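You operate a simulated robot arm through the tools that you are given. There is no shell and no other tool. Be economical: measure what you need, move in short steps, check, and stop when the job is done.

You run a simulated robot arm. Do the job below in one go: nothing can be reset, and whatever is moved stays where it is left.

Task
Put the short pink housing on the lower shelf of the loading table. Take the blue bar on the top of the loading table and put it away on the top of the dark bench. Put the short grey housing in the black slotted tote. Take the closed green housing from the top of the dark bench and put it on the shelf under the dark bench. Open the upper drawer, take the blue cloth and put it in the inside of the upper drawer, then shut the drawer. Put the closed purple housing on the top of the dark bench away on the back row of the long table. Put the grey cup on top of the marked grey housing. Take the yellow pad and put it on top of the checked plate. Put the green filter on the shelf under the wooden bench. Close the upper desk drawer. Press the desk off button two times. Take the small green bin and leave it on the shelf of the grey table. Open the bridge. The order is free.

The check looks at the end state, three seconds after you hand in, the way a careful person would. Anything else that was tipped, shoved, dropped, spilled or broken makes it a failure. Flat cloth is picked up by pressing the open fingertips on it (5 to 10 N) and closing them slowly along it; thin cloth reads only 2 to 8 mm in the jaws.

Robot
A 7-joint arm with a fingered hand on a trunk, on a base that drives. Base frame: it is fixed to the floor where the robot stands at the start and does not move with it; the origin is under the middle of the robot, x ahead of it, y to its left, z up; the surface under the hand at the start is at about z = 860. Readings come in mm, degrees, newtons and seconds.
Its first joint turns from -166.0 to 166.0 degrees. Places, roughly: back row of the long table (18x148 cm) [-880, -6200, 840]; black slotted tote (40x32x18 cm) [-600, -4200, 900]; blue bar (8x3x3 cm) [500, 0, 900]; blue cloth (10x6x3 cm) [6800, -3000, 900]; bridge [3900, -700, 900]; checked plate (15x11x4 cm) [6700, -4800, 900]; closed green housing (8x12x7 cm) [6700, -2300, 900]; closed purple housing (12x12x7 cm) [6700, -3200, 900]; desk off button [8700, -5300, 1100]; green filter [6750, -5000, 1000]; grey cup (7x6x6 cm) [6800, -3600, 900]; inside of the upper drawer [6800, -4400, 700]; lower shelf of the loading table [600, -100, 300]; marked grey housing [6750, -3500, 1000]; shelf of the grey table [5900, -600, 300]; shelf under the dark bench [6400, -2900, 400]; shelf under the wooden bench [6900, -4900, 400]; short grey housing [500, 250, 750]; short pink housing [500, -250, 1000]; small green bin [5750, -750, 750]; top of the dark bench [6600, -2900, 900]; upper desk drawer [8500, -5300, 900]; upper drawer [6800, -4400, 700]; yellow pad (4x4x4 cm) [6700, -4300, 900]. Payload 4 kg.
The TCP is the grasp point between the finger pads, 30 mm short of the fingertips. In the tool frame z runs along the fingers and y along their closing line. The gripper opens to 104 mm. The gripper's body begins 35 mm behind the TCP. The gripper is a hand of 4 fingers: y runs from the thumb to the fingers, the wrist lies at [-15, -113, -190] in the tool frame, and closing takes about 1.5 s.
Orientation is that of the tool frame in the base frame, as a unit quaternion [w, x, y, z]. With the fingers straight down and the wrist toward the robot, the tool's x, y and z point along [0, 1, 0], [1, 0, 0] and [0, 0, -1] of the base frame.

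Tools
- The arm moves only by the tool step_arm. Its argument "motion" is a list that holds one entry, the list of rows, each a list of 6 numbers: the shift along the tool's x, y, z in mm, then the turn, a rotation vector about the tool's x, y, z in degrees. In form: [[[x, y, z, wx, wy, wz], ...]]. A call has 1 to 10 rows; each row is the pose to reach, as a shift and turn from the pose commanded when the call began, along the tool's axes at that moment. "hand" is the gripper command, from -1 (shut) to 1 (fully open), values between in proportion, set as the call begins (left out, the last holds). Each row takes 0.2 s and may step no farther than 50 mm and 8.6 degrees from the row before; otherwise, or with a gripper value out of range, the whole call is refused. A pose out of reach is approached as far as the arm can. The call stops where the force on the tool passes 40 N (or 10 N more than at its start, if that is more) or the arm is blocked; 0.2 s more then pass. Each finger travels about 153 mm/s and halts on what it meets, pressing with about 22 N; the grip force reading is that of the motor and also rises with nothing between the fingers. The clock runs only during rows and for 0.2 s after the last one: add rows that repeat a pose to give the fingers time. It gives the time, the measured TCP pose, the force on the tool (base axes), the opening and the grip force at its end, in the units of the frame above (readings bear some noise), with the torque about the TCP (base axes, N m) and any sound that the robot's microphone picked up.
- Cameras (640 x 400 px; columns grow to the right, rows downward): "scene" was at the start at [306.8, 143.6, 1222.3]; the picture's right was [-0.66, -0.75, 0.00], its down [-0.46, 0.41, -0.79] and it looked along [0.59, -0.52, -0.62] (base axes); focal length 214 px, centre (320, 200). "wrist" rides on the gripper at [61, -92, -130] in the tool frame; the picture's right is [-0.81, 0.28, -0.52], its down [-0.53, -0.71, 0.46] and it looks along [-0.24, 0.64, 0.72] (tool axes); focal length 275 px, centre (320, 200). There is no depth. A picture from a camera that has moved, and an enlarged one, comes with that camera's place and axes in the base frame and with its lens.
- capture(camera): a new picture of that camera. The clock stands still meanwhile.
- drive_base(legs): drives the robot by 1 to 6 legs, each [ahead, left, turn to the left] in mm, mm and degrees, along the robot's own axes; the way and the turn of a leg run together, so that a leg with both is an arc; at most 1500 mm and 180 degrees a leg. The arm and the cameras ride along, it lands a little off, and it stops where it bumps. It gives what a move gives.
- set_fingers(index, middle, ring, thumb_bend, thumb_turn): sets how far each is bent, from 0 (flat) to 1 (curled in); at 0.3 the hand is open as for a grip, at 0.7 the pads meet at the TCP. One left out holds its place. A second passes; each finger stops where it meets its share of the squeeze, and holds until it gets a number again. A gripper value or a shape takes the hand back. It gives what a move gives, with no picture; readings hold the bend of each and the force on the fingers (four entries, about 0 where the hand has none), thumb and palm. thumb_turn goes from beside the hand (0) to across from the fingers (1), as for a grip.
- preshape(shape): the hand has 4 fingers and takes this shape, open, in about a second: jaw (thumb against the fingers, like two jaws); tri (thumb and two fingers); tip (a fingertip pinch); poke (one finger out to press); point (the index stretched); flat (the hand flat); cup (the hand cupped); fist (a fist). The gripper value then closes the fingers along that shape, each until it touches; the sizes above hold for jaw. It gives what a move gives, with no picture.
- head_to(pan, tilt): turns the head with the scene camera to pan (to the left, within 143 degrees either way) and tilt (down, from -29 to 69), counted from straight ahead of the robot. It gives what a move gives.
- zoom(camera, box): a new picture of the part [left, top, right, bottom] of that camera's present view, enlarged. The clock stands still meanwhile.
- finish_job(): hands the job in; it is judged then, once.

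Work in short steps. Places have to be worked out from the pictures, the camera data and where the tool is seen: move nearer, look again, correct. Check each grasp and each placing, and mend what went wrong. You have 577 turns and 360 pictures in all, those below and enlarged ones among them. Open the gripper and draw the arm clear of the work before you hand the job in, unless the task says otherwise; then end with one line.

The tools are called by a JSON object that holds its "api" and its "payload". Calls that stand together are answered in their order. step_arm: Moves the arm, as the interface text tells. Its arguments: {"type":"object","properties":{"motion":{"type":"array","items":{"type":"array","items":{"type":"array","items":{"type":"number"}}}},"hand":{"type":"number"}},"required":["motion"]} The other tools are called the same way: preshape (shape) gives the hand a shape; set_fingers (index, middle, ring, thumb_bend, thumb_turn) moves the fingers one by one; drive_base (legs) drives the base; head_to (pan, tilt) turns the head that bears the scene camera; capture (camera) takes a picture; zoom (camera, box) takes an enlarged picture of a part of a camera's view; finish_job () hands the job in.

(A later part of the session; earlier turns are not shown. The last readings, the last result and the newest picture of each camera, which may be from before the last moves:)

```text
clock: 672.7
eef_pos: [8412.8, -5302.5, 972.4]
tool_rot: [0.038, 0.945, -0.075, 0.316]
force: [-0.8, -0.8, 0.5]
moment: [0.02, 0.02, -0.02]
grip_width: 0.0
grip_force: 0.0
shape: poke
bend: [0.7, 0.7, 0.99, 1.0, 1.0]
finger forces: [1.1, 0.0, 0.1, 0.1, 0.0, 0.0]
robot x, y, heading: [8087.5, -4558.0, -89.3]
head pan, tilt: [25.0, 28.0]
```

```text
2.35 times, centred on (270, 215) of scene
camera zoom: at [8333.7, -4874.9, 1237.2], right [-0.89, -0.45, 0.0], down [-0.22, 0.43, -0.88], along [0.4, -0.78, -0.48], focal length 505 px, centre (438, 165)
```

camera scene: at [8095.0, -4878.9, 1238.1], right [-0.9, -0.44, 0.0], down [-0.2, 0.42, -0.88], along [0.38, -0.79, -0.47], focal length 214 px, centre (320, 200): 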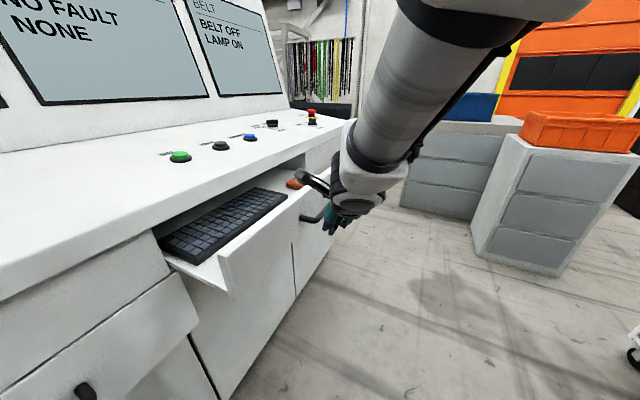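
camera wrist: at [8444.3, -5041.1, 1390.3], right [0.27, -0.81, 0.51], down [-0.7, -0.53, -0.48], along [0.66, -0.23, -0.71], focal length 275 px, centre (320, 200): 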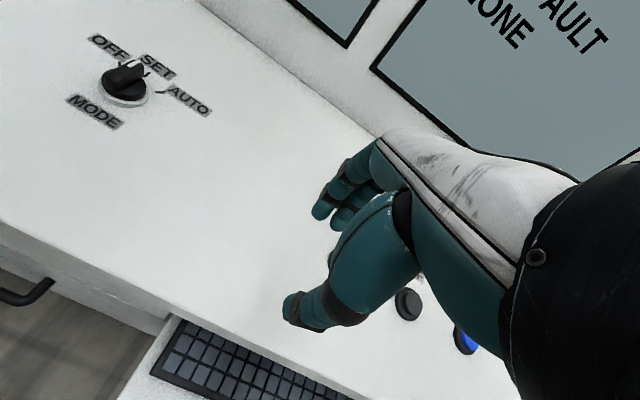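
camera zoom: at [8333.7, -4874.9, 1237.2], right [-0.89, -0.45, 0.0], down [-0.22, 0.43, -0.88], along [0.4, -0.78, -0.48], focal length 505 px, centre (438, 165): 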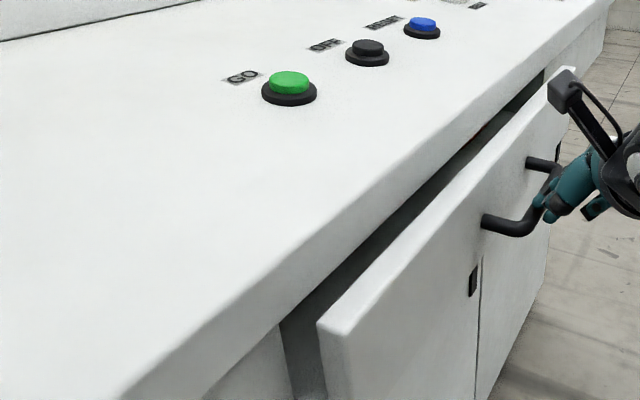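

About 30–40 mm left. I go on in smaller steps.

{"api": "drive_base", "payload": {"legs": [[0, 22, 0]]}}

{"api": "drive_base", "payload": {"legs": [[0, 15, 0]]}}

{"api": "zoom", "payload": {"camera": "scene", "box": [150, 130, 390, 300]}}

```text
clock: 673.5
eef_pos: [8436.2, -5300.7, 972.2]
tool_rot: [0.038, 0.945, -0.076, 0.316]
force: [-0.6, -0.4, -0.3]
moment: [0.01, 0.0, 0.01]
grip_width: 0.0
grip_force: 0.0
shape: poke
bend: [0.7, 0.7, 0.99, 1.0, 1.0]
finger forces: [0.1, 0.0, 0.0, 0.0, 0.0, 0.0]
robot x, y, heading: [8110.2, -4554.0, -89.1]
head pan, tilt: [25.0, 28.0]
```

```text
clock: 674.3
eef_pos: [8450.8, -5301.9, 973.7]
tool_rot: [0.038, 0.945, -0.075, 0.317]
force: [0.6, 0.1, 0.1]
moment: [-0.02, 0.0, 0.03]
grip_width: 0.1
grip_force: 0.1
shape: poke
bend: [0.7, 0.7, 0.99, 1.0, 1.0]
finger forces: [0.0, 0.0, 0.1, 0.0, 0.0, 0.1]
robot x, y, heading: [8123.0, -4557.8, -89.2]
head pan, tilt: [25.0, 28.0]
```

```text
2.35 times, centred on (270, 215) of scene
camera zoom: at [8369.7, -4875.0, 1237.9], right [-0.9, -0.44, 0.0], down [-0.21, 0.42, -0.88], along [0.39, -0.79, -0.47], focal length 505 px, centre (438, 165)
```

zoom: 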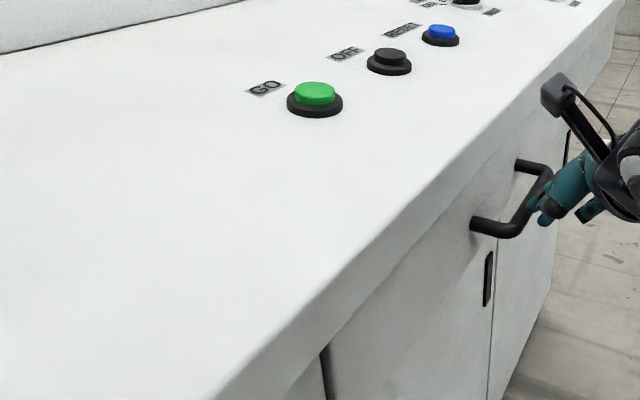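

{"api": "drive_base", "payload": {"legs": [[0, 18, 0]]}}

{"api": "drive_base", "payload": {"legs": [[0, 15, 0]]}}

{"api": "zoom", "payload": {"camera": "scene", "box": [130, 130, 370, 300]}}

```text
clock: 675.1
eef_pos: [8458.0, -5301.9, 974.5]
tool_rot: [0.038, 0.945, -0.074, 0.318]
force: [0.1, 0.0, -0.5]
moment: [-0.02, -0.01, -0.01]
grip_width: 0.0
grip_force: 0.0
shape: poke
bend: [0.7, 0.7, 0.99, 1.0, 1.0]
finger forces: [0.1, 0.1, 0.0, 0.1, 0.0, 0.0]
robot x, y, heading: [8130.4, -4559.9, -88.9]
head pan, tilt: [25.0, 28.0]
stopped in leg 1: the robot was blocked; the commanded pose is now the measured one
```

```text
clock: 675.8
eef_pos: [8458.0, -5300.4, 972.6]
tool_rot: [0.037, 0.945, -0.073, 0.316]
force: [0.7, 0.2, -0.3]
moment: [0.01, 0.07, -0.02]
grip_width: 0.1
grip_force: 0.0
shape: poke
bend: [0.7, 0.7, 0.99, 1.0, 1.0]
finger forces: [0.1, 0.0, 0.0, 0.1, 0.1, 0.0]
robot x, y, heading: [8129.9, -4559.0, -89.0]
head pan, tilt: [25.0, 28.0]
stopped in leg 1: the robot was blocked; the commanded pose is now the measured one
```

```text
2.35 times, centred on (250, 215) of scene
camera zoom: at [8375.8, -4875.0, 1238.0], right [-0.9, -0.44, 0.0], down [-0.21, 0.42, -0.88], along [0.39, -0.79, -0.47], focal length 505 px, centre (485, 165)
```

zoom: 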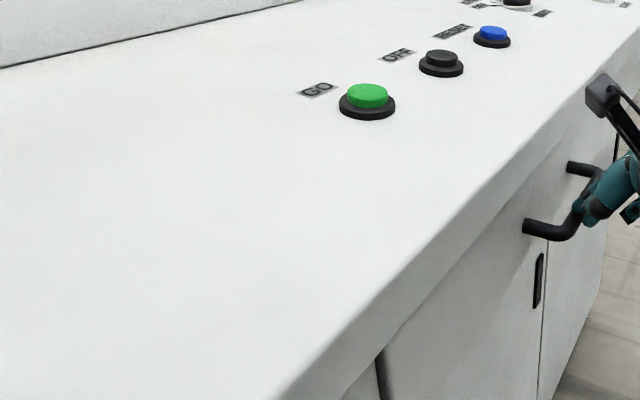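

The base now touches the desk. I finish the push with the arm in 5 mm steps.

{"api": "step_arm", "payload": {"motion": [[[4, -1, 3, 0, 0, 0], [8, -2, 6, 0, 0, 0], [12, -2, 8, 0, 0, 0], [16, -3, 11, 0, 0, 0], [20, -4, 14, 0, 0, 0], [24, -5, 17, 0, 0, 0], [28, -6, 20, 0, 0, 0]]]}}

{"api": "zoom", "payload": {"camera": "scene", "box": [130, 130, 370, 300]}}

```text
clock: 676.5
eef_pos: [8461.5, -5304.6, 972.7]
tool_rot: [0.039, 0.945, -0.08, 0.314]
force: [-9.8, 2.9, 8.3]
moment: [0.09, 0.11, 0.08]
grip_width: 0.0
grip_force: 0.0
shape: poke
bend: [0.7, 0.7, 0.99, 1.0, 1.0]
finger forces: [4.2, 10.8, 0.1, 0.0, 0.0, 0.1]
robot x, y, heading: [8132.2, -4556.5, -89.3]
head pan, tilt: [25.0, 28.0]
stopped in row 3: the force on the tool passed its limit at 42 N (the readings are from after the stop); the commanded pose is now the measured one
```

```text
2.35 times, centred on (250, 215) of scene
camera zoom: at [8374.0, -4875.1, 1238.3], right [-0.9, -0.44, 0.0], down [-0.2, 0.42, -0.88], along [0.39, -0.79, -0.47], focal length 505 px, centre (485, 165)
```

zoom: 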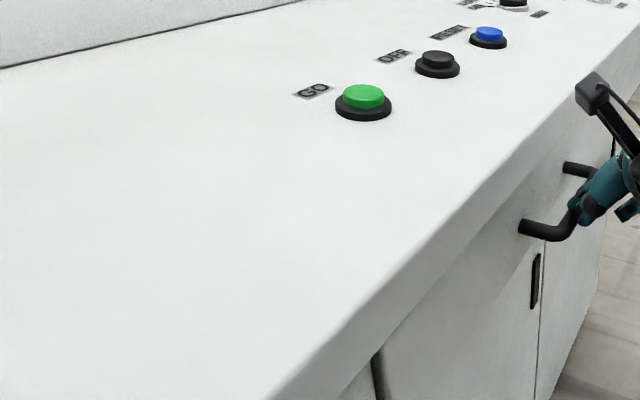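

Resistance at 42 N: it is shut. I move off to the right, raise and un-roll the hand, and check.

{"api": "drive_base", "payload": {"legs": [[0, -180, 0]]}}

{"api": "capture", "payload": {"camera": "scene"}}

{"api": "step_arm", "payload": {"motion": [[[25, 0, -36, 0, -4, 0], [45, 0, -75, 0, -8, 0], [62, 0, -115, 0, -12, 0], [78, 0, -155, 0, -16, 0], [90, 0, -195, 0, -20, 0], [100, 0, -235, 0, -24, 0], [110, 0, -275, 0, -28, 0], [118, 0, -315, 0, -32, 0], [122, 0, -350, 0, -36, 0]]]}}

```text
clock: 678.0
eef_pos: [8284.8, -5307.2, 972.6]
tool_rot: [0.038, 0.946, -0.079, 0.312]
force: [-0.2, -0.8, 0.5]
moment: [0.03, -0.04, -0.02]
grip_width: 0.2
grip_force: 0.1
shape: poke
bend: [0.7, 0.7, 0.99, 1.0, 1.0]
finger forces: [0.0, 0.0, 0.0, 0.0, 0.1, 0.0]
robot x, y, heading: [7952.0, -4564.4, -89.3]
head pan, tilt: [25.0, 28.0]
```

```text
72 pictures are left
camera scene: at [8197.5, -4878.5, 1238.1], right [-0.9, -0.44, 0.0], down [-0.2, 0.42, -0.88], along [0.39, -0.79, -0.47], focal length 214 px, centre (320, 200)
```

scene: 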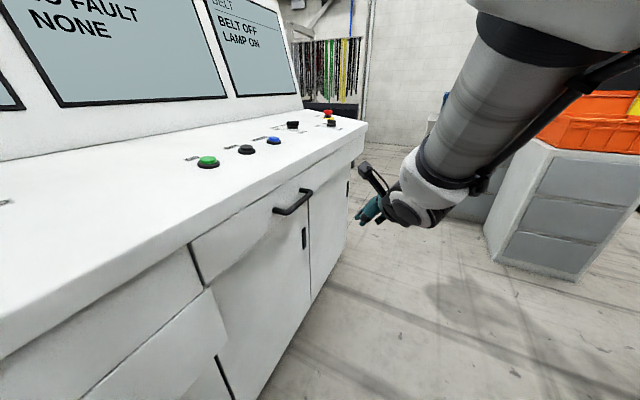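

```text
clock: 680.0
eef_pos: [8175.2, -5278.2, 1326.7]
tool_rot: [0.012, 0.996, -0.088, 0.005]
force: [0.1, 0.4, 0.4]
moment: [-0.01, 0.03, 0.0]
grip_width: 0.2
grip_force: 0.0
shape: poke
bend: [0.7, 0.7, 0.99, 1.0, 1.0]
finger forces: [0.1, 0.1, 0.0, 0.0, 0.0, 0.1]
robot x, y, heading: [7952.4, -4556.2, -88.8]
head pan, tilt: [25.0, 28.0]
```

Desk drawer is shut flush. Next the purple housing. I reverse up the aisle, then across to the dark bench's front.

{"api": "drive_base", "payload": {"legs": [[-1500, 0, -0.6], [-1500, 0, 0], [-100, 0, 0]]}}

{"api": "drive_base", "payload": {"legs": [[0, -1200, 0], [0, -1130, 0]]}}

```text
clock: 695.4
eef_pos: [8091.5, -2130.1, 1325.8]
tool_rot: [0.012, 0.997, -0.081, 0.005]
force: [0.2, 1.3, 0.0]
moment: [0.01, 0.0, -0.02]
grip_width: 0.0
grip_force: 0.0
shape: poke
bend: [0.7, 0.7, 0.99, 1.0, 1.0]
finger forces: [0.1, 0.0, 0.0, 0.0, 0.0, 0.0]
robot x, y, heading: [7861.5, -1415.4, -87.9]
head pan, tilt: [25.0, 28.0]
```

```text
clock: 706.9
eef_pos: [5751.8, -2198.7, 1326.2]
tool_rot: [0.011, 0.996, -0.084, 0.005]
force: [-0.1, 0.6, -0.1]
moment: [0.03, -0.01, 0.0]
grip_width: 0.0
grip_force: 0.1
shape: poke
bend: [0.7, 0.7, 0.99, 1.0, 1.0]
finger forces: [0.0, 0.0, 0.1, 0.0, 0.1, 0.0]
robot x, y, heading: [5520.7, -1481.5, -88.5]
head pan, tilt: [25.0, 28.0]
```

{"api": "drive_base", "payload": {"legs": [[0, 0, 88.5], [0, -1500, 0], [0, -110, 0], [250, 0, 0]]}}

{"api": "preshape", "payload": {"shape": "jaw"}}

{"api": "step_arm", "payload": {"motion": [[[-45, 0, 0, 0, 0, 0], [-90, 5, 0, 0, 0, 0], [-135, 10, 0, 0, 0, 0], [-180, 15, 0, 0, 0, 0], [-225, 20, 0, 0, 0, 0], [-270, 25, 0, 0, 0, 0], [-315, 30, 0, 0, 0, 0], [-345, 40, 0, 0, 0, 0]]]}}

{"api": "capture", "payload": {"camera": "wrist"}}

{"api": "head_to", "payload": {"pan": -10, "tilt": 25}}

{"api": "zoom", "payload": {"camera": "scene", "box": [240, 110, 440, 260]}}

```text
clock: 720.5
eef_pos: [6533.0, -2864.6, 1325.8]
tool_rot: [0.005, 0.759, 0.651, 0.013]
force: [-1.1, 0.3, -0.8]
moment: [-0.01, -0.01, 0.02]
grip_width: 0.0
grip_force: 0.0
shape: poke
bend: [0.7, 0.7, 0.99, 1.0, 1.0]
finger forces: [0.0, 0.0, 0.1, 0.0, 0.0, 0.0]
robot x, y, heading: [5817.3, -3104.3, 2.3]
head pan, tilt: [25.0, 28.0]
```

```text
clock: 721.4
eef_pos: [6532.3, -2864.3, 1325.6]
tool_rot: [0.004, 0.759, 0.651, 0.012]
force: [-0.5, 0.7, -0.2]
moment: [-0.02, 0.0, 0.0]
grip_width: 103.8
grip_force: 0.1
shape: jaw
bend: [0.3, 0.3, 0.3, 0.3, 0.98]
finger forces: [0.1, 0.1, 0.0, 0.1, 0.0, 0.1]
robot x, y, heading: [5819.1, -3100.3, 2.2]
head pan, tilt: [25.0, 28.0]
```

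```text
clock: 723.1
eef_pos: [6520.3, -3211.8, 1322.5]
tool_rot: [0.006, 0.759, 0.651, 0.013]
force: [0.1, 0.2, 0.2]
moment: [0.0, -0.02, -0.02]
grip_width: 103.8
grip_force: 0.1
shape: jaw
bend: [0.3, 0.3, 0.3, 0.3, 0.98]
finger forces: [0.0, 0.0, 0.0, 0.1, 0.1, 0.1]
robot x, y, heading: [5821.6, -3104.8, 2.3]
head pan, tilt: [25.0, 28.0]
```

```text
71 pictures are left
camera wrist: at [6434.5, -3138.4, 1450.8], right [0.14, -0.85, 0.51], down [-0.77, -0.41, -0.48], along [0.62, -0.33, -0.71], focal length 275 px, centre (320, 200)
```

wrist: 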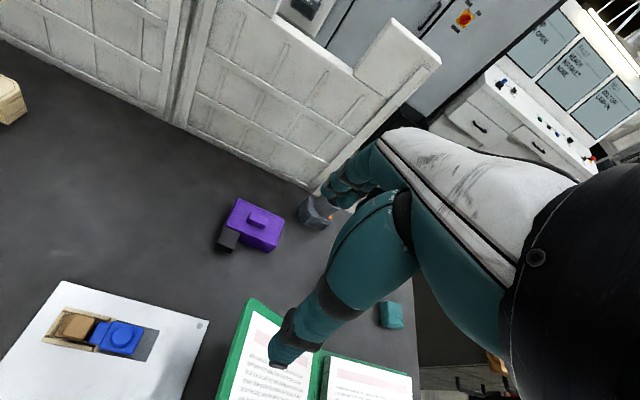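

```text
clock: 724.2
eef_pos: [6520.3, -3212.2, 1322.9]
tool_rot: [0.004, 0.759, 0.651, 0.012]
force: [0.0, 0.9, -0.1]
moment: [0.01, 0.03, 0.0]
grip_width: 103.7
grip_force: 0.0
shape: jaw
bend: [0.3, 0.3, 0.3, 0.3, 0.98]
finger forces: [0.1, 0.0, 0.0, 0.0, 0.1, 0.0]
robot x, y, heading: [5822.7, -3105.2, 2.2]
head pan, tilt: [-10.0, 25.0]
```

```text
2.67 times, centred on (340, 185) of scene
camera zoom: at [6146.0, -2906.9, 1242.9], right [-0.13, -0.99, 0.0], down [-0.42, 0.06, -0.91], along [0.9, -0.12, -0.42], focal length 572 px, centre (267, 240)
```

zoom: 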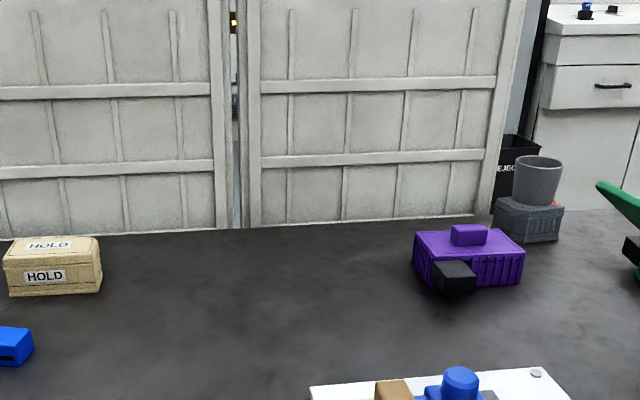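

Purple body: x 6698–6781, y −3186…−3290, with the black block on its near left. I'll grip it front-to-back to the right of the block: TCP (6740,−3252). Moving above.

{"api": "step_arm", "payload": {"motion": [[[-1, 28, 33, 0, 0, -1], [-2, 56, 66, 0, 0, -2], [-3, 84, 99, 0, 0, -3], [-4, 112, 132, 0, 0, -4], [-5, 140, 165, 0, 0, -5], [-6, 168, 198, 0, 0, -5], [-6, 196, 231, 0, 0, -5], [-6, 223, 262, 0, 0, -5], [-6, 223, 300, 0, 0, -5], [-6, 223, 310, 0, 0, -5]]], "hand": 1}}

{"api": "capture", "payload": {"camera": "wrist"}}

```text
clock: 726.4
eef_pos: [6746.3, -3250.4, 1018.0]
tool_rot: [0.005, 0.73, 0.683, 0.012]
force: [-0.1, -1.4, 0.7]
moment: [0.05, -0.02, 0.01]
grip_width: 103.7
grip_force: 0.0
shape: jaw
bend: [0.3, 0.3, 0.3, 0.3, 0.98]
finger forces: [0.0, 0.0, 0.0, 0.0, 0.0, 0.0]
robot x, y, heading: [5821.5, -3105.4, 2.3]
head pan, tilt: [-10.0, 25.0]
```

```text
69 pictures are left
camera wrist: at [6656.1, -3182.3, 1146.6], right [0.21, -0.83, 0.52], down [-0.74, -0.48, -0.48], along [0.65, -0.28, -0.71], focal length 275 px, centre (320, 200)
```

wrist: 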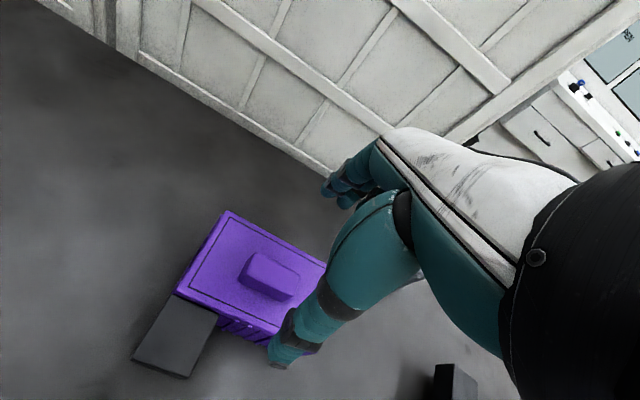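

Aligned; the thumb clears the black block. I lower to z≈939 and close.

{"api": "step_arm", "payload": {"motion": [[[0, -3, 30, 0, 0, 0], [0, -3, 55, 0, 0, 0], [0, -3, 70, 0, 0, 0], [0, -3, 79, 0, 0, 0], [0, -3, 79, 0, 0, 0]]]}}

{"api": "step_arm", "payload": {"motion": [[[0, 0, 0, 0, 0, 0], [0, 0, 0, 0, 0, 0], [0, 0, 0, 0, 0, 0], [0, 0, 0, 0, 0, 0], [0, 0, 0, 0, 0, 0], [0, 0, 0, 0, 0, 0], [0, 0, 0, 0, 0, 0]]], "hand": -1}}

{"api": "step_arm", "payload": {"motion": [[[0, 0, -15, 0, 0, 0], [0, 0, -45, 0, 0, 0], [0, 0, -90, 0, 0, 0], [0, 0, -135, 0, 0, 0]]]}}

{"api": "capture", "payload": {"camera": "wrist"}}

```text
clock: 727.6
eef_pos: [6747.2, -3247.5, 939.2]
tool_rot: [0.005, 0.73, 0.683, 0.012]
force: [-0.6, 0.5, 0.5]
moment: [0.03, 0.03, -0.03]
grip_width: 104.0
grip_force: 0.0
shape: jaw
bend: [0.3, 0.3, 0.3, 0.3, 0.98]
finger forces: [0.0, 0.1, 0.0, 0.1, 0.0, 0.1]
robot x, y, heading: [5821.0, -3102.9, 2.2]
head pan, tilt: [-10.0, 25.0]
```

```text
clock: 729.2
eef_pos: [6747.7, -3246.3, 939.1]
tool_rot: [0.005, 0.73, 0.683, 0.012]
force: [-0.4, 0.7, 0.7]
moment: [-0.04, -0.02, -0.01]
grip_width: 66.6
grip_force: 22.0
shape: jaw
bend: [0.74, 0.42, 0.38, 0.57, 0.99]
finger forces: [11.4, 6.2, 2.7, 0.0, 20.3, 0.0]
robot x, y, heading: [5822.2, -3105.0, 2.2]
head pan, tilt: [-10.0, 25.0]
```

```text
clock: 730.2
eef_pos: [6741.8, -3249.2, 1073.1]
tool_rot: [0.005, 0.73, 0.683, 0.013]
force: [0.5, 0.2, -3.4]
moment: [-0.03, -0.02, 0.01]
grip_width: 66.6
grip_force: 21.6
shape: jaw
bend: [0.74, 0.42, 0.38, 0.57, 0.99]
finger forces: [11.5, 6.2, 2.8, 0.0, 20.4, 0.0]
robot x, y, heading: [5817.1, -3106.7, 2.0]
head pan, tilt: [-10.0, 25.0]
```

```text
68 pictures are left
camera wrist: at [6651.3, -3183.2, 1201.1], right [0.21, -0.83, 0.51], down [-0.74, -0.48, -0.48], along [0.64, -0.28, -0.71], focal length 275 px, centre (320, 200)
```

wrist: 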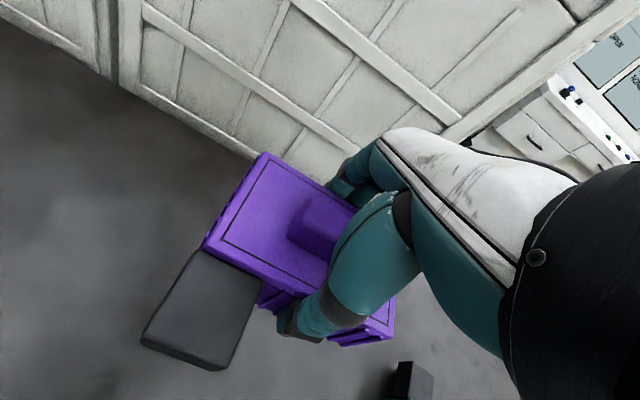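

Held level. I raise and retract, then start the long way round to the long table.

{"api": "step_arm", "payload": {"motion": [[[0, -25, -35, 0, 0, 0], [0, -50, -70, 0, 0, 0], [0, -75, -105, 0, 0, 0], [0, -100, -140, 0, 0, 0], [0, -125, -175, 0, 0, 0], [0, -150, -210, 0, 0, 0]]]}}

{"api": "drive_base", "payload": {"legs": [[-120, 0, -2], [0, 1500, 0], [0, 130, 0], [1300, 0, 0]]}}

{"api": "drive_base", "payload": {"legs": [[0, 1100, 0], [0, 1050, 0]]}}

```text
clock: 731.6
eef_pos: [6584.3, -3241.8, 1277.3]
tool_rot: [0.005, 0.73, 0.683, 0.012]
force: [0.3, -0.7, -2.4]
moment: [-0.03, -0.05, 0.01]
grip_width: 66.3
grip_force: 22.1
shape: jaw
bend: [0.74, 0.42, 0.38, 0.57, 0.99]
finger forces: [11.5, 6.2, 2.8, 0.1, 20.2, 0.0]
robot x, y, heading: [5820.0, -3101.9, 2.2]
head pan, tilt: [-10.0, 25.0]
```

```text
clock: 746.9
eef_pos: [7758.1, -1608.0, 1278.4]
tool_rot: [0.005, 0.737, 0.676, 0.013]
force: [0.5, 0.6, -3.2]
moment: [-0.03, -0.01, 0.0]
grip_width: 66.4
grip_force: 22.1
shape: jaw
bend: [0.74, 0.42, 0.38, 0.57, 0.99]
finger forces: [11.5, 6.0, 2.7, 0.0, 20.3, 0.1]
robot x, y, heading: [6994.4, -1457.7, 1.1]
head pan, tilt: [-10.0, 25.0]
```

```text
clock: 757.6
eef_pos: [7715.4, 551.8, 1277.9]
tool_rot: [0.006, 0.733, 0.68, 0.012]
force: [-0.2, 0.3, -2.0]
moment: [-0.04, -0.04, 0.02]
grip_width: 66.5
grip_force: 22.3
shape: jaw
bend: [0.74, 0.42, 0.38, 0.57, 0.99]
finger forces: [11.5, 6.0, 2.7, 0.1, 20.3, 0.0]
robot x, y, heading: [6952.0, 693.4, 1.5]
head pan, tilt: [-10.0, 25.0]
```

{"api": "drive_base", "payload": {"legs": [[-1200, 0, -1.5], [-1500, 0, 0]]}}

{"api": "head_to", "payload": {"pan": -75, "tilt": 18}}

{"api": "capture", "payload": {"camera": "scene"}}

```text
clock: 770.8
eef_pos: [4979.4, 517.0, 1278.8]
tool_rot: [0.006, 0.74, 0.672, 0.012]
force: [-0.6, -0.1, -2.6]
moment: [-0.05, -0.03, -0.02]
grip_width: 66.7
grip_force: 21.1
shape: jaw
bend: [0.74, 0.42, 0.38, 0.57, 0.99]
finger forces: [11.5, 6.1, 2.6, 0.0, 20.3, 0.1]
robot x, y, heading: [4219.3, 674.1, 0.6]
head pan, tilt: [-10.0, 25.0]
```

```text
clock: 772.2
eef_pos: [4978.6, 516.6, 1277.6]
tool_rot: [0.005, 0.74, 0.673, 0.012]
force: [-0.1, -0.7, -2.2]
moment: [-0.06, -0.01, 0.0]
grip_width: 66.7
grip_force: 21.6
shape: jaw
bend: [0.74, 0.42, 0.38, 0.57, 0.99]
finger forces: [11.5, 6.1, 2.7, 0.1, 20.3, 0.0]
robot x, y, heading: [4220.5, 675.6, 0.5]
head pan, tilt: [-75.0, 18.0]
```

```text
67 pictures are left
camera scene: at [4484.8, 789.3, 1254.2], right [-0.96, -0.27, 0.0], down [-0.08, 0.3, -0.95], along [0.26, -0.92, -0.31], focal length 214 px, centre (320, 200)
```

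scene: 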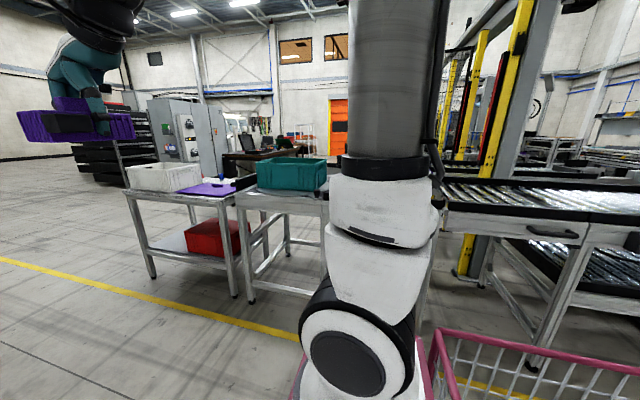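

I enlarge the roller section near (3900,−700) — it has a black handle on its side.

{"api": "zoom", "payload": {"camera": "scene", "box": [430, 140, 640, 300]}}

```text
2.50 times, centred on (535, 220) of scene
camera zoom: at [4484.8, 789.3, 1254.2], right [-0.96, -0.27, 0.0], down [-0.08, 0.3, -0.95], along [0.26, -0.92, -0.31], focal length 536 px, centre (-218, 150)
```

zoom: 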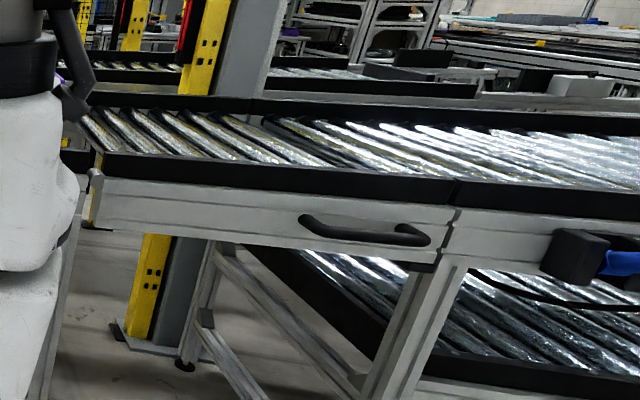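

The bridge is the roller flap x≈3690–4190 with a lifting handle at its near end. I'll open it on the way back with an empty hand. On with the purple housing: west, then round the conveyor end.

{"api": "drive_base", "payload": {"legs": [[-1400, 0, -0.6], [-760, 30, 0], [0, 780, 0]]}}

{"api": "drive_base", "payload": {"legs": [[-1500, 0, 0], [-1030, 0, 0]]}}

```text
clock: 786.6
eef_pos: [2815.4, 1304.9, 1277.6]
tool_rot: [0.005, 0.739, 0.674, 0.011]
force: [0.5, -0.6, -3.4]
moment: [-0.05, 0.01, 0.0]
grip_width: 66.6
grip_force: 22.3
shape: jaw
bend: [0.74, 0.42, 0.38, 0.57, 0.99]
finger forces: [11.5, 6.1, 2.7, 0.0, 20.4, 0.0]
robot x, y, heading: [2055.2, 1461.8, 0.6]
head pan, tilt: [-75.0, 18.0]
```

```text
clock: 799.0
eef_pos: [285.7, 1257.7, 1278.5]
tool_rot: [0.004, 0.724, 0.689, 0.011]
force: [-0.8, 0.3, -2.0]
moment: [-0.04, -0.03, 0.0]
grip_width: 66.4
grip_force: 21.9
shape: jaw
bend: [0.74, 0.42, 0.38, 0.57, 0.99]
finger forces: [11.6, 6.0, 2.7, 0.0, 20.3, 0.0]
robot x, y, heading: [-475.6, 1379.7, 3.3]
head pan, tilt: [-75.0, 18.0]
```

{"api": "drive_base", "payload": {"legs": [[0, -1370, -3.3], [0, 0, -90], [0, 440, 0], [750, 0, 0]]}}

{"api": "drive_base", "payload": {"legs": [[800, 270, 0], [1400, 0, 0], [1400, 0, 0]]}}

{"api": "head_to", "payload": {"pan": -25, "tilt": 15}}

{"api": "capture", "payload": {"camera": "scene"}}

```text
clock: 815.5
eef_pos: [-94.9, -1463.5, 1278.4]
tool_rot: [0.011, 0.999, -0.034, 0.004]
force: [0.6, -0.2, -2.3]
moment: [-0.03, 0.05, 0.01]
grip_width: 66.3
grip_force: 22.1
shape: jaw
bend: [0.74, 0.42, 0.38, 0.57, 0.99]
finger forces: [11.3, 5.9, 2.7, 0.0, 19.9, 0.0]
robot x, y, heading: [43.3, -701.8, -88.0]
head pan, tilt: [-75.0, 18.0]
```

```text
clock: 833.0
eef_pos: [242.4, -5024.1, 1278.2]
tool_rot: [0.011, 0.999, -0.045, 0.005]
force: [-0.2, -1.2, -2.8]
moment: [-0.02, 0.04, -0.03]
grip_width: 66.1
grip_force: 21.8
shape: jaw
bend: [0.74, 0.42, 0.38, 0.57, 0.99]
finger forces: [11.3, 5.8, 2.7, 0.1, 20.0, 0.0]
robot x, y, heading: [396.5, -4262.3, -89.2]
head pan, tilt: [-75.0, 18.0]
```

```text
clock: 834.2
eef_pos: [242.7, -5023.7, 1278.4]
tool_rot: [0.012, 0.999, -0.044, 0.004]
force: [-0.7, -0.4, -1.4]
moment: [-0.02, 0.04, 0.01]
grip_width: 66.1
grip_force: 22.3
shape: jaw
bend: [0.74, 0.42, 0.38, 0.57, 0.99]
finger forces: [11.2, 5.9, 2.7, 0.0, 19.9, 0.1]
robot x, y, heading: [398.4, -4263.3, -89.1]
head pan, tilt: [-25.0, 15.0]
```

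```text
65 pictures are left
camera scene: at [564.9, -4583.8, 1259.1], right [-0.91, 0.41, 0.0], down [0.11, 0.24, -0.97], along [-0.39, -0.88, -0.26], focal length 214 px, centre (320, 200)
```

scene: 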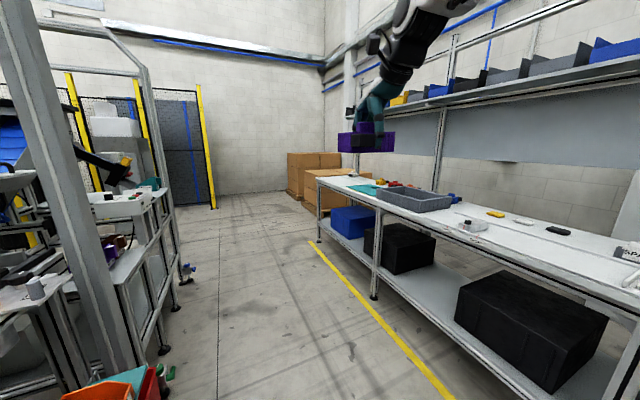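

The long table runs on to y≈−6800; the back row is its rear strip (x≈−880). I drive ahead 1450, then turn to face it.

{"api": "drive_base", "payload": {"legs": [[1450, 0, -0.9]]}}

{"api": "head_to", "payload": {"pan": -70, "tilt": 18}}

{"api": "capture", "payload": {"camera": "scene"}}

```text
clock: 841.4
eef_pos: [255.6, -6482.5, 1278.0]
tool_rot: [0.012, 0.999, -0.048, 0.004]
force: [-1.3, 0.3, -2.3]
moment: [-0.05, 0.03, -0.02]
grip_width: 66.1
grip_force: 22.0
shape: jaw
bend: [0.74, 0.42, 0.38, 0.57, 0.99]
finger forces: [11.4, 5.9, 2.7, 0.0, 20.0, 0.0]
robot x, y, heading: [418.2, -5723.8, -89.3]
head pan, tilt: [-25.0, 15.0]
```

```text
clock: 842.6
eef_pos: [256.6, -6482.4, 1277.2]
tool_rot: [0.011, 0.999, -0.047, 0.005]
force: [0.2, 0.2, -2.4]
moment: [-0.03, 0.06, -0.02]
grip_width: 66.3
grip_force: 22.5
shape: jaw
bend: [0.74, 0.42, 0.38, 0.57, 0.99]
finger forces: [11.3, 6.0, 2.7, 0.0, 20.0, 0.1]
robot x, y, heading: [416.0, -5722.2, -89.4]
head pan, tilt: [-70.0, 18.0]
```

```text
64 pictures are left
camera scene: at [533.3, -5992.6, 1254.2], right [-0.35, 0.94, 0.0], down [0.29, 0.11, -0.95], along [-0.89, -0.33, -0.31], focal length 214 px, centre (320, 200)
```

scene: 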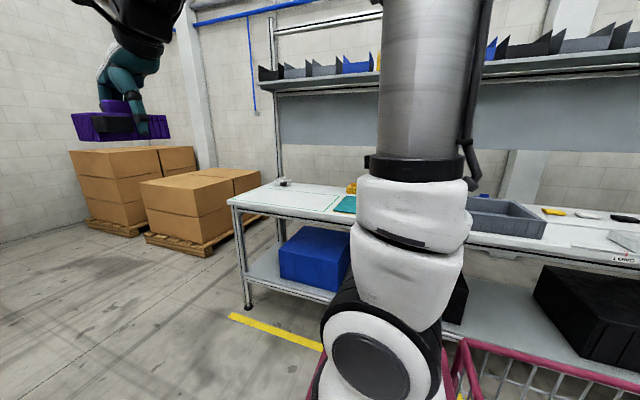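

The back row's far part looks free. I go on to y≈−6550, turn to face the table, and look.

{"api": "drive_base", "payload": {"legs": [[0, -110, 0], [820, 0, 0], [0, 0, -90.6]]}}

{"api": "head_to", "payload": {"pan": 0, "tilt": 28}}

{"api": "capture", "payload": {"camera": "scene"}}

```text
clock: 851.6
eef_pos: [-442.4, -6396.9, 1277.4]
tool_rot: [-0.011, -0.676, 0.737, 0.004]
force: [1.1, 0.5, -2.6]
moment: [0.02, 0.0, 0.0]
grip_width: 66.0
grip_force: 22.0
shape: jaw
bend: [0.74, 0.42, 0.38, 0.58, 0.99]
finger forces: [11.2, 5.8, 2.6, 0.1, 19.6, 0.0]
robot x, y, heading: [318.7, -6548.1, -178.5]
head pan, tilt: [-70.0, 18.0]
```

```text
clock: 853.0
eef_pos: [-444.0, -6395.0, 1277.9]
tool_rot: [-0.011, -0.676, 0.737, 0.005]
force: [0.5, 0.0, -2.0]
moment: [0.03, 0.05, 0.01]
grip_width: 65.7
grip_force: 22.2
shape: jaw
bend: [0.74, 0.42, 0.38, 0.58, 0.99]
finger forces: [11.1, 5.8, 2.6, 0.0, 19.6, 0.0]
robot x, y, heading: [316.8, -6543.4, -178.6]
head pan, tilt: [0.0, 28.0]
```

```text
63 pictures are left
camera scene: at [-7.8, -6753.3, 1238.1], right [-0.02, 1.0, 0.0], down [0.47, 0.01, -0.88], along [-0.88, -0.02, -0.47], focal length 214 px, centre (320, 200)
```

scene: 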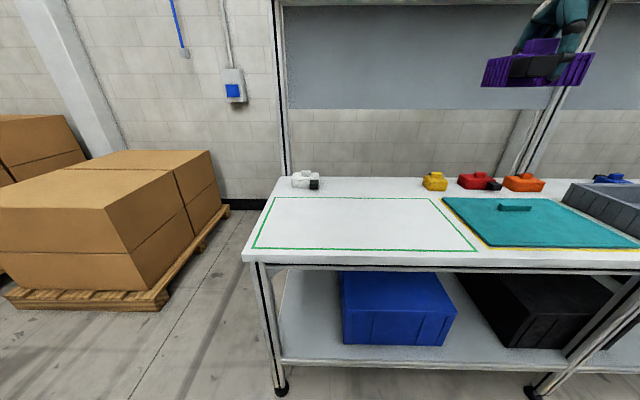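

The back row holds closed housings with a free gap between white (y≈−6837) and yellow (y≈−6282): I'll set the purple one at (−885,−6555). I drive up to the table.

{"api": "drive_base", "payload": {"legs": [[225, 155, -1.4]]}}

{"api": "step_arm", "payload": {"motion": [[[0, 30, 25, 0, 0, 0], [0, 60, 50, 0, 0, 0], [0, 90, 75, 0, 0, 0], [0, 120, 100, 0, 0, 0], [0, 150, 130, 0, 0, 0], [0, 180, 160, 0, 0, 0], [0, 205, 195, 0, 0, 0], [0, 212, 240, 0, 0, 0], [0, 212, 280, 0, 0, 0], [0, 212, 310, 0, 0, 0]]]}}

{"api": "capture", "payload": {"camera": "scene"}}

{"api": "capture", "payload": {"camera": "wrist"}}

```text
clock: 854.9
eef_pos: [-663.1, -6534.5, 1277.7]
tool_rot: [-0.012, -0.667, 0.745, 0.005]
force: [-0.3, 0.0, -2.4]
moment: [0.01, 0.0, -0.03]
grip_width: 65.9
grip_force: 22.2
shape: jaw
bend: [0.74, 0.42, 0.38, 0.58, 0.99]
finger forces: [11.2, 5.8, 2.6, 0.0, 19.8, 0.0]
robot x, y, heading: [87.8, -6702.3, 179.8]
head pan, tilt: [0.0, 28.0]
```

```text
clock: 857.1
eef_pos: [-880.2, -6515.3, 973.2]
tool_rot: [-0.012, -0.667, 0.745, 0.005]
force: [0.7, 0.5, -2.4]
moment: [0.02, 0.02, -0.01]
grip_width: 65.8
grip_force: 22.0
shape: jaw
bend: [0.74, 0.42, 0.38, 0.58, 0.99]
finger forces: [11.2, 5.6, 2.7, 0.0, 19.7, 0.0]
robot x, y, heading: [96.3, -6708.6, 179.8]
head pan, tilt: [0.0, 28.0]
```

```text
62 pictures are left
camera scene: at [-235.8, -6903.6, 1238.1], right [0.0, 1.0, 0.0], down [0.47, 0.0, -0.88], along [-0.88, 0.0, -0.47], focal length 214 px, centre (320, 200)
```

scene: 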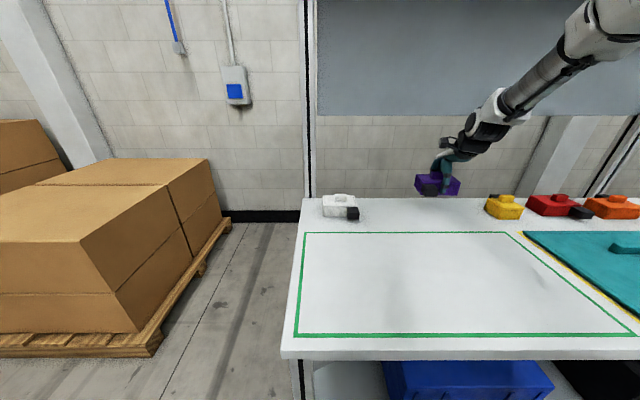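

```text
61 pictures are left
camera wrist: at [-792.7, -6584.6, 1100.8], right [-0.17, 0.84, 0.51], down [0.76, 0.45, -0.48], along [-0.63, 0.31, -0.71], focal length 275 px, centre (320, 200)
```

wrist: 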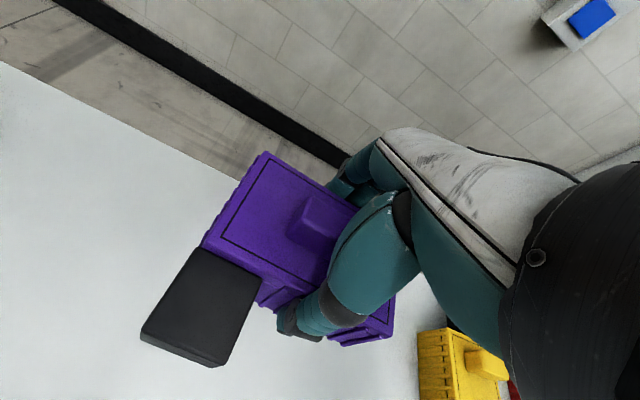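

Clear on both sides. I shift 30 mm left and lower to contact (expected TCP ≈ 885).

{"api": "step_arm", "payload": {"motion": [[[15, 0, 25, 0, 0, 0], [30, 0, 50, 0, 0, 0], [30, 0, 66, 0, 0, 0], [30, 0, 74, 0, 0, 0], [30, 0, 80, 0, 0, 0], [30, 0, 86, 0, 0, 0], [30, 0, 92, 0, 0, 0], [30, 0, 98, 0, 0, 0]]]}}

```text
clock: 859.0
eef_pos: [-890.9, -6544.8, 881.6]
tool_rot: [-0.016, -0.668, 0.744, 0.009]
force: [3.2, 0.3, 14.0]
moment: [0.0, -0.15, 0.02]
grip_width: 64.7
grip_force: 22.1
shape: jaw
bend: [0.74, 0.42, 0.39, 0.58, 0.99]
finger forces: [11.7, 6.0, 3.0, 0.0, 23.8, 0.0]
robot x, y, heading: [92.2, -6704.8, 179.5]
head pan, tilt: [0.0, 28.0]
stopped in row 8: the force on the tool passed its limit at 43 N (the readings are from after the stop); the commanded pose is now the measured one
```

Down on the table. I ease up 2 mm, open fully and rise.

{"api": "step_arm", "payload": {"motion": [[[0, 0, -2, 0, 0, 0], [0, 0, -2, 0, 0, 0], [0, 0, -2, 0, 0, 0], [0, 0, -2, 0, 0, 0], [0, 0, -20, 0, 0, 0], [0, 0, -55, 0, 0, 0], [0, 0, -95, 0, 0, 0], [0, 0, -140, 0, 0, 0]]], "hand": 1}}

{"api": "capture", "payload": {"camera": "wrist"}}

```text
clock: 860.8
eef_pos: [-885.4, -6544.9, 1019.6]
tool_rot: [-0.015, -0.667, 0.745, 0.008]
force: [0.0, -0.3, -1.7]
moment: [0.01, -0.05, 0.0]
grip_width: 104.0
grip_force: 0.1
shape: jaw
bend: [0.3, 0.3, 0.3, 0.3, 0.98]
finger forces: [0.1, 0.0, 0.0, 0.1, 0.0, 0.1]
robot x, y, heading: [92.0, -6704.4, 179.9]
head pan, tilt: [0.0, 28.0]
```

```text
60 pictures are left
camera wrist: at [-797.0, -6613.2, 1146.8], right [-0.17, 0.84, 0.52], down [0.75, 0.45, -0.48], along [-0.64, 0.31, -0.71], focal length 275 px, centre (320, 200)
```

wrist: 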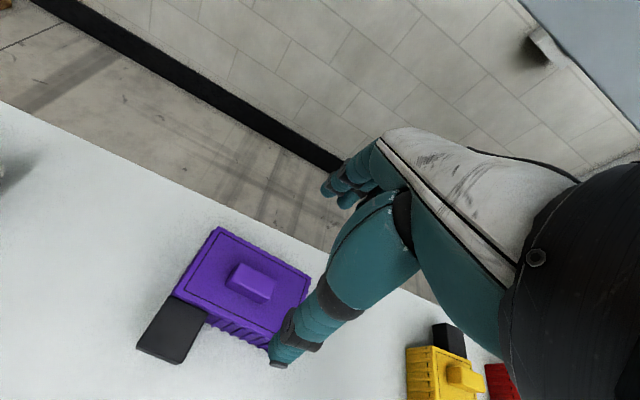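

Purple stands in the back row. Now back to the bridge: retract and raise the arm, and drive the way back.

{"api": "step_arm", "payload": {"motion": [[[0, -28, -33, 0, 0, 0], [0, -56, -66, 0, 0, 0], [0, -84, -99, 0, 0, 0], [0, -112, -132, 0, 0, 0], [0, -140, -165, 0, 0, 0], [0, -168, -198, 0, 0, 0], [0, -200, -230, 0, 0, 0]]]}}

{"api": "drive_base", "payload": {"legs": [[-240, 0, 0], [0, 0, 90], [-1400, 0, 0], [-1400, 0, 0], [-1400, 0, 0]]}}

```text
clock: 862.4
eef_pos: [-679.7, -6564.4, 1242.0]
tool_rot: [-0.015, -0.667, 0.745, 0.008]
force: [-0.9, -0.4, 0.3]
moment: [0.01, -0.02, 0.0]
grip_width: 104.0
grip_force: 0.1
shape: jaw
bend: [0.3, 0.3, 0.3, 0.3, 0.98]
finger forces: [0.1, 0.1, 0.0, 0.0, 0.0, 0.0]
robot x, y, heading: [98.3, -6704.2, 179.9]
head pan, tilt: [0.0, 28.0]
```

```text
clock: 887.6
eef_pos: [222.4, -3298.1, 1241.9]
tool_rot: [0.017, 0.998, -0.062, 0.005]
force: [-0.4, 0.3, 0.4]
moment: [0.04, -0.02, 0.0]
grip_width: 104.0
grip_force: 0.1
shape: jaw
bend: [0.3, 0.3, 0.3, 0.3, 0.98]
finger forces: [0.0, 0.0, 0.1, 0.1, 0.1, 0.0]
robot x, y, heading: [376.8, -2530.6, -91.3]
head pan, tilt: [0.0, 28.0]
```

{"api": "drive_base", "payload": {"legs": [[-900, -340, 1.3], [-950, 0, 0], [-680, -40, 0]]}}

{"api": "drive_base", "payload": {"legs": [[0, -480, 0], [0, 0, 90]]}}

```text
clock: 900.6
eef_pos: [-117.9, -757.7, 1240.5]
tool_rot: [0.017, 0.998, -0.058, 0.005]
force: [0.1, -0.1, -0.7]
moment: [0.0, -0.02, -0.03]
grip_width: 104.0
grip_force: 0.1
shape: jaw
bend: [0.3, 0.3, 0.3, 0.3, 0.98]
finger forces: [0.0, 0.0, 0.0, 0.0, 0.1, 0.1]
robot x, y, heading: [28.8, 13.3, -90.7]
head pan, tilt: [0.0, 28.0]
```

```text
clock: 907.4
eef_pos: [322.5, -104.9, 1240.7]
tool_rot: [0.008, 0.738, 0.675, 0.016]
force: [-0.7, -0.3, 0.7]
moment: [0.0, -0.04, 0.03]
grip_width: 103.8
grip_force: 0.1
shape: jaw
bend: [0.3, 0.3, 0.3, 0.3, 0.98]
finger forces: [0.0, 0.1, 0.0, 0.0, 0.0, 0.0]
robot x, y, heading: [-452.1, 22.6, 1.1]
head pan, tilt: [0.0, 28.0]
```

{"api": "drive_base", "payload": {"legs": [[0, 1450, -1.1], [1500, 0, 0], [1000, 0, 0], [0, -820, 0]]}}

{"api": "drive_base", "payload": {"legs": [[1000, 0, 0], [870, 40, 0]]}}

```text
clock: 930.5
eef_pos: [2834.6, 711.4, 1242.0]
tool_rot: [0.008, 0.721, 0.693, 0.016]
force: [0.4, -0.3, -0.5]
moment: [-0.02, 0.02, 0.01]
grip_width: 103.6
grip_force: 0.0
shape: jaw
bend: [0.3, 0.3, 0.3, 0.3, 0.98]
finger forces: [0.0, 0.0, 0.0, 0.0, 0.1, 0.1]
robot x, y, heading: [2055.9, 798.8, 3.7]
head pan, tilt: [0.0, 28.0]
```

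```text
clock: 934.2
eef_pos: [3566.4, 782.9, 1239.0]
tool_rot: [0.007, 0.71, 0.704, 0.014]
force: [0.3, 0.4, -0.5]
moment: [-0.04, 0.03, 0.0]
grip_width: 103.8
grip_force: 0.0
shape: jaw
bend: [0.3, 0.3, 0.3, 0.3, 0.98]
finger forces: [0.0, 0.0, 0.0, 0.0, 0.1, 0.0]
robot x, y, heading: [2782.3, 848.6, 5.1]
head pan, tilt: [0.0, 28.0]
stopped in leg 1: the robot was blocked; the commanded pose is now the measured one
```

I brushed the camera table's corner; I move right 240, straighten, and go on.

{"api": "drive_base", "payload": {"legs": [[-60, -60, -5], [0, -180, 0], [1200, 0, 0]]}}

{"api": "head_to", "payload": {"pan": 60, "tilt": 20}}

{"api": "drive_base", "payload": {"legs": [[0, 0, -90]]}}

{"api": "head_to", "payload": {"pan": 0, "tilt": 30}}

{"api": "capture", "payload": {"camera": "scene"}}

```text
clock: 942.0
eef_pos: [4700.6, 526.6, 1238.5]
tool_rot: [0.006, 0.731, 0.682, 0.014]
force: [-0.5, 0.3, -0.2]
moment: [0.02, -0.01, 0.0]
grip_width: 103.7
grip_force: 0.1
shape: jaw
bend: [0.3, 0.3, 0.3, 0.3, 0.98]
finger forces: [0.0, 0.1, 0.0, 0.0, 0.0, 0.1]
robot x, y, heading: [3920.5, 638.6, 2.1]
head pan, tilt: [0.0, 28.0]
```

```text
clock: 943.4
eef_pos: [4700.1, 525.9, 1238.6]
tool_rot: [0.007, 0.73, 0.683, 0.014]
force: [0.4, 0.3, 0.0]
moment: [0.01, -0.02, -0.01]
grip_width: 103.7
grip_force: 0.0
shape: jaw
bend: [0.3, 0.3, 0.3, 0.3, 0.98]
finger forces: [0.0, 0.0, 0.0, 0.1, 0.0, 0.0]
robot x, y, heading: [3923.2, 638.1, 1.7]
head pan, tilt: [60.0, 20.0]
```

```text
clock: 947.5
eef_pos: [3819.5, -142.6, 1239.2]
tool_rot: [0.014, 1.0, -0.028, 0.006]
force: [0.1, 0.5, -0.1]
moment: [-0.01, -0.01, -0.01]
grip_width: 103.9
grip_force: 0.0
shape: jaw
bend: [0.3, 0.3, 0.3, 0.3, 0.98]
finger forces: [0.0, 0.0, 0.1, 0.0, 0.1, 0.0]
robot x, y, heading: [3924.7, 638.7, -87.2]
head pan, tilt: [60.0, 20.0]
```

```text
clock: 948.9
eef_pos: [3819.8, -143.0, 1238.8]
tool_rot: [0.014, 1.0, -0.028, 0.006]
force: [0.9, -0.3, -0.9]
moment: [-0.05, 0.01, -0.03]
grip_width: 104.2
grip_force: 0.0
shape: jaw
bend: [0.3, 0.3, 0.3, 0.3, 0.98]
finger forces: [0.0, 0.1, 0.0, 0.0, 0.0, 0.0]
robot x, y, heading: [3922.9, 636.5, -87.4]
head pan, tilt: [0.0, 30.0]
```

```text
59 pictures are left
camera scene: at [4140.1, 317.2, 1235.0], right [-1.0, -0.05, 0.0], down [-0.02, 0.5, -0.87], along [0.04, -0.86, -0.5], focal length 214 px, centre (320, 200)
```

scene: 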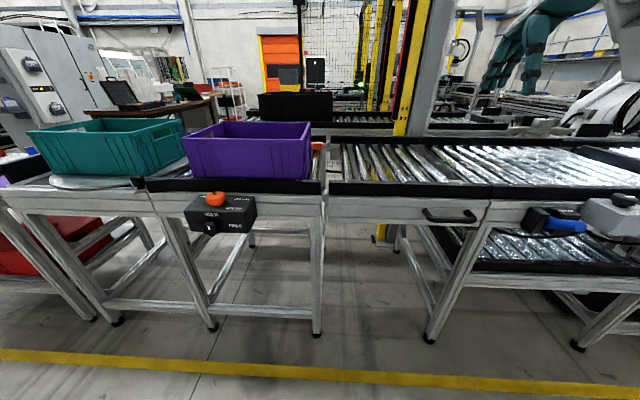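

I enlarge the bridge, its ends, the handle and the box with the blue lever.

{"api": "zoom", "payload": {"camera": "scene", "box": [300, 130, 480, 250]}}

{"api": "zoom", "payload": {"camera": "scene", "box": [460, 170, 640, 290]}}

```text
3.33 times, centred on (390, 190) of scene
camera zoom: at [4140.1, 317.2, 1235.0], right [-1.0, -0.05, 0.0], down [-0.02, 0.5, -0.87], along [0.04, -0.86, -0.5], focal length 715 px, centre (87, 233)
```

zoom: 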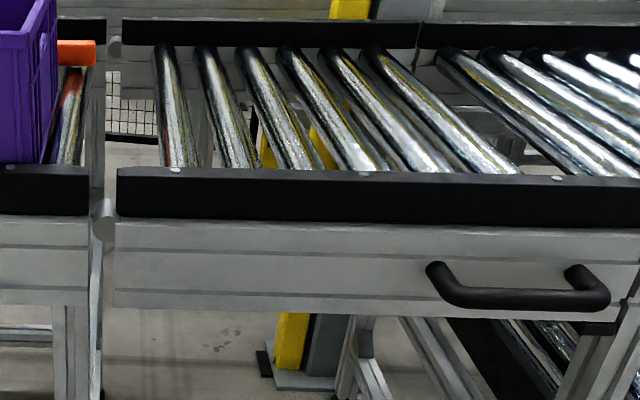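

```text
3.33 times, centred on (550, 230) of scene
camera zoom: at [4140.1, 317.2, 1235.0], right [-1.0, -0.05, 0.0], down [-0.02, 0.5, -0.87], along [0.04, -0.86, -0.5], focal length 715 px, centre (-447, 100)
```

zoom: 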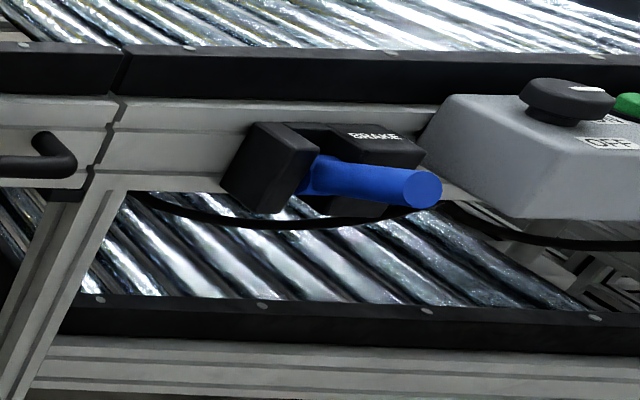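

The hinge pin is at the bridge's left end (x≈4150) and the lifting handle near its right end. A wrist view to triangulate the handle.

{"api": "capture", "payload": {"camera": "wrist"}}

```text
56 pictures are left
camera wrist: at [3885.0, -50.8, 1366.8], right [-0.83, -0.21, 0.52], down [-0.49, 0.73, -0.48], along [-0.27, -0.65, -0.71], focal length 275 px, centre (320, 200)
```

wrist: 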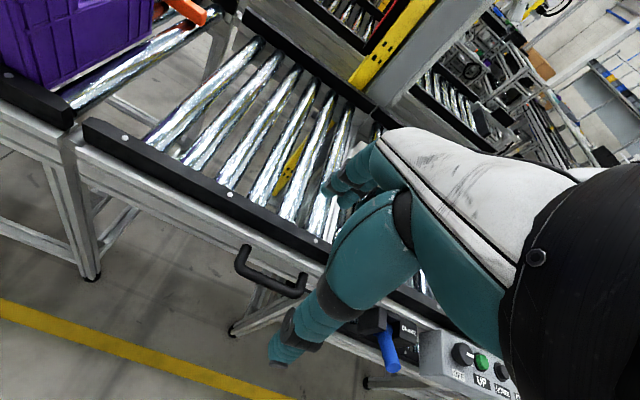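

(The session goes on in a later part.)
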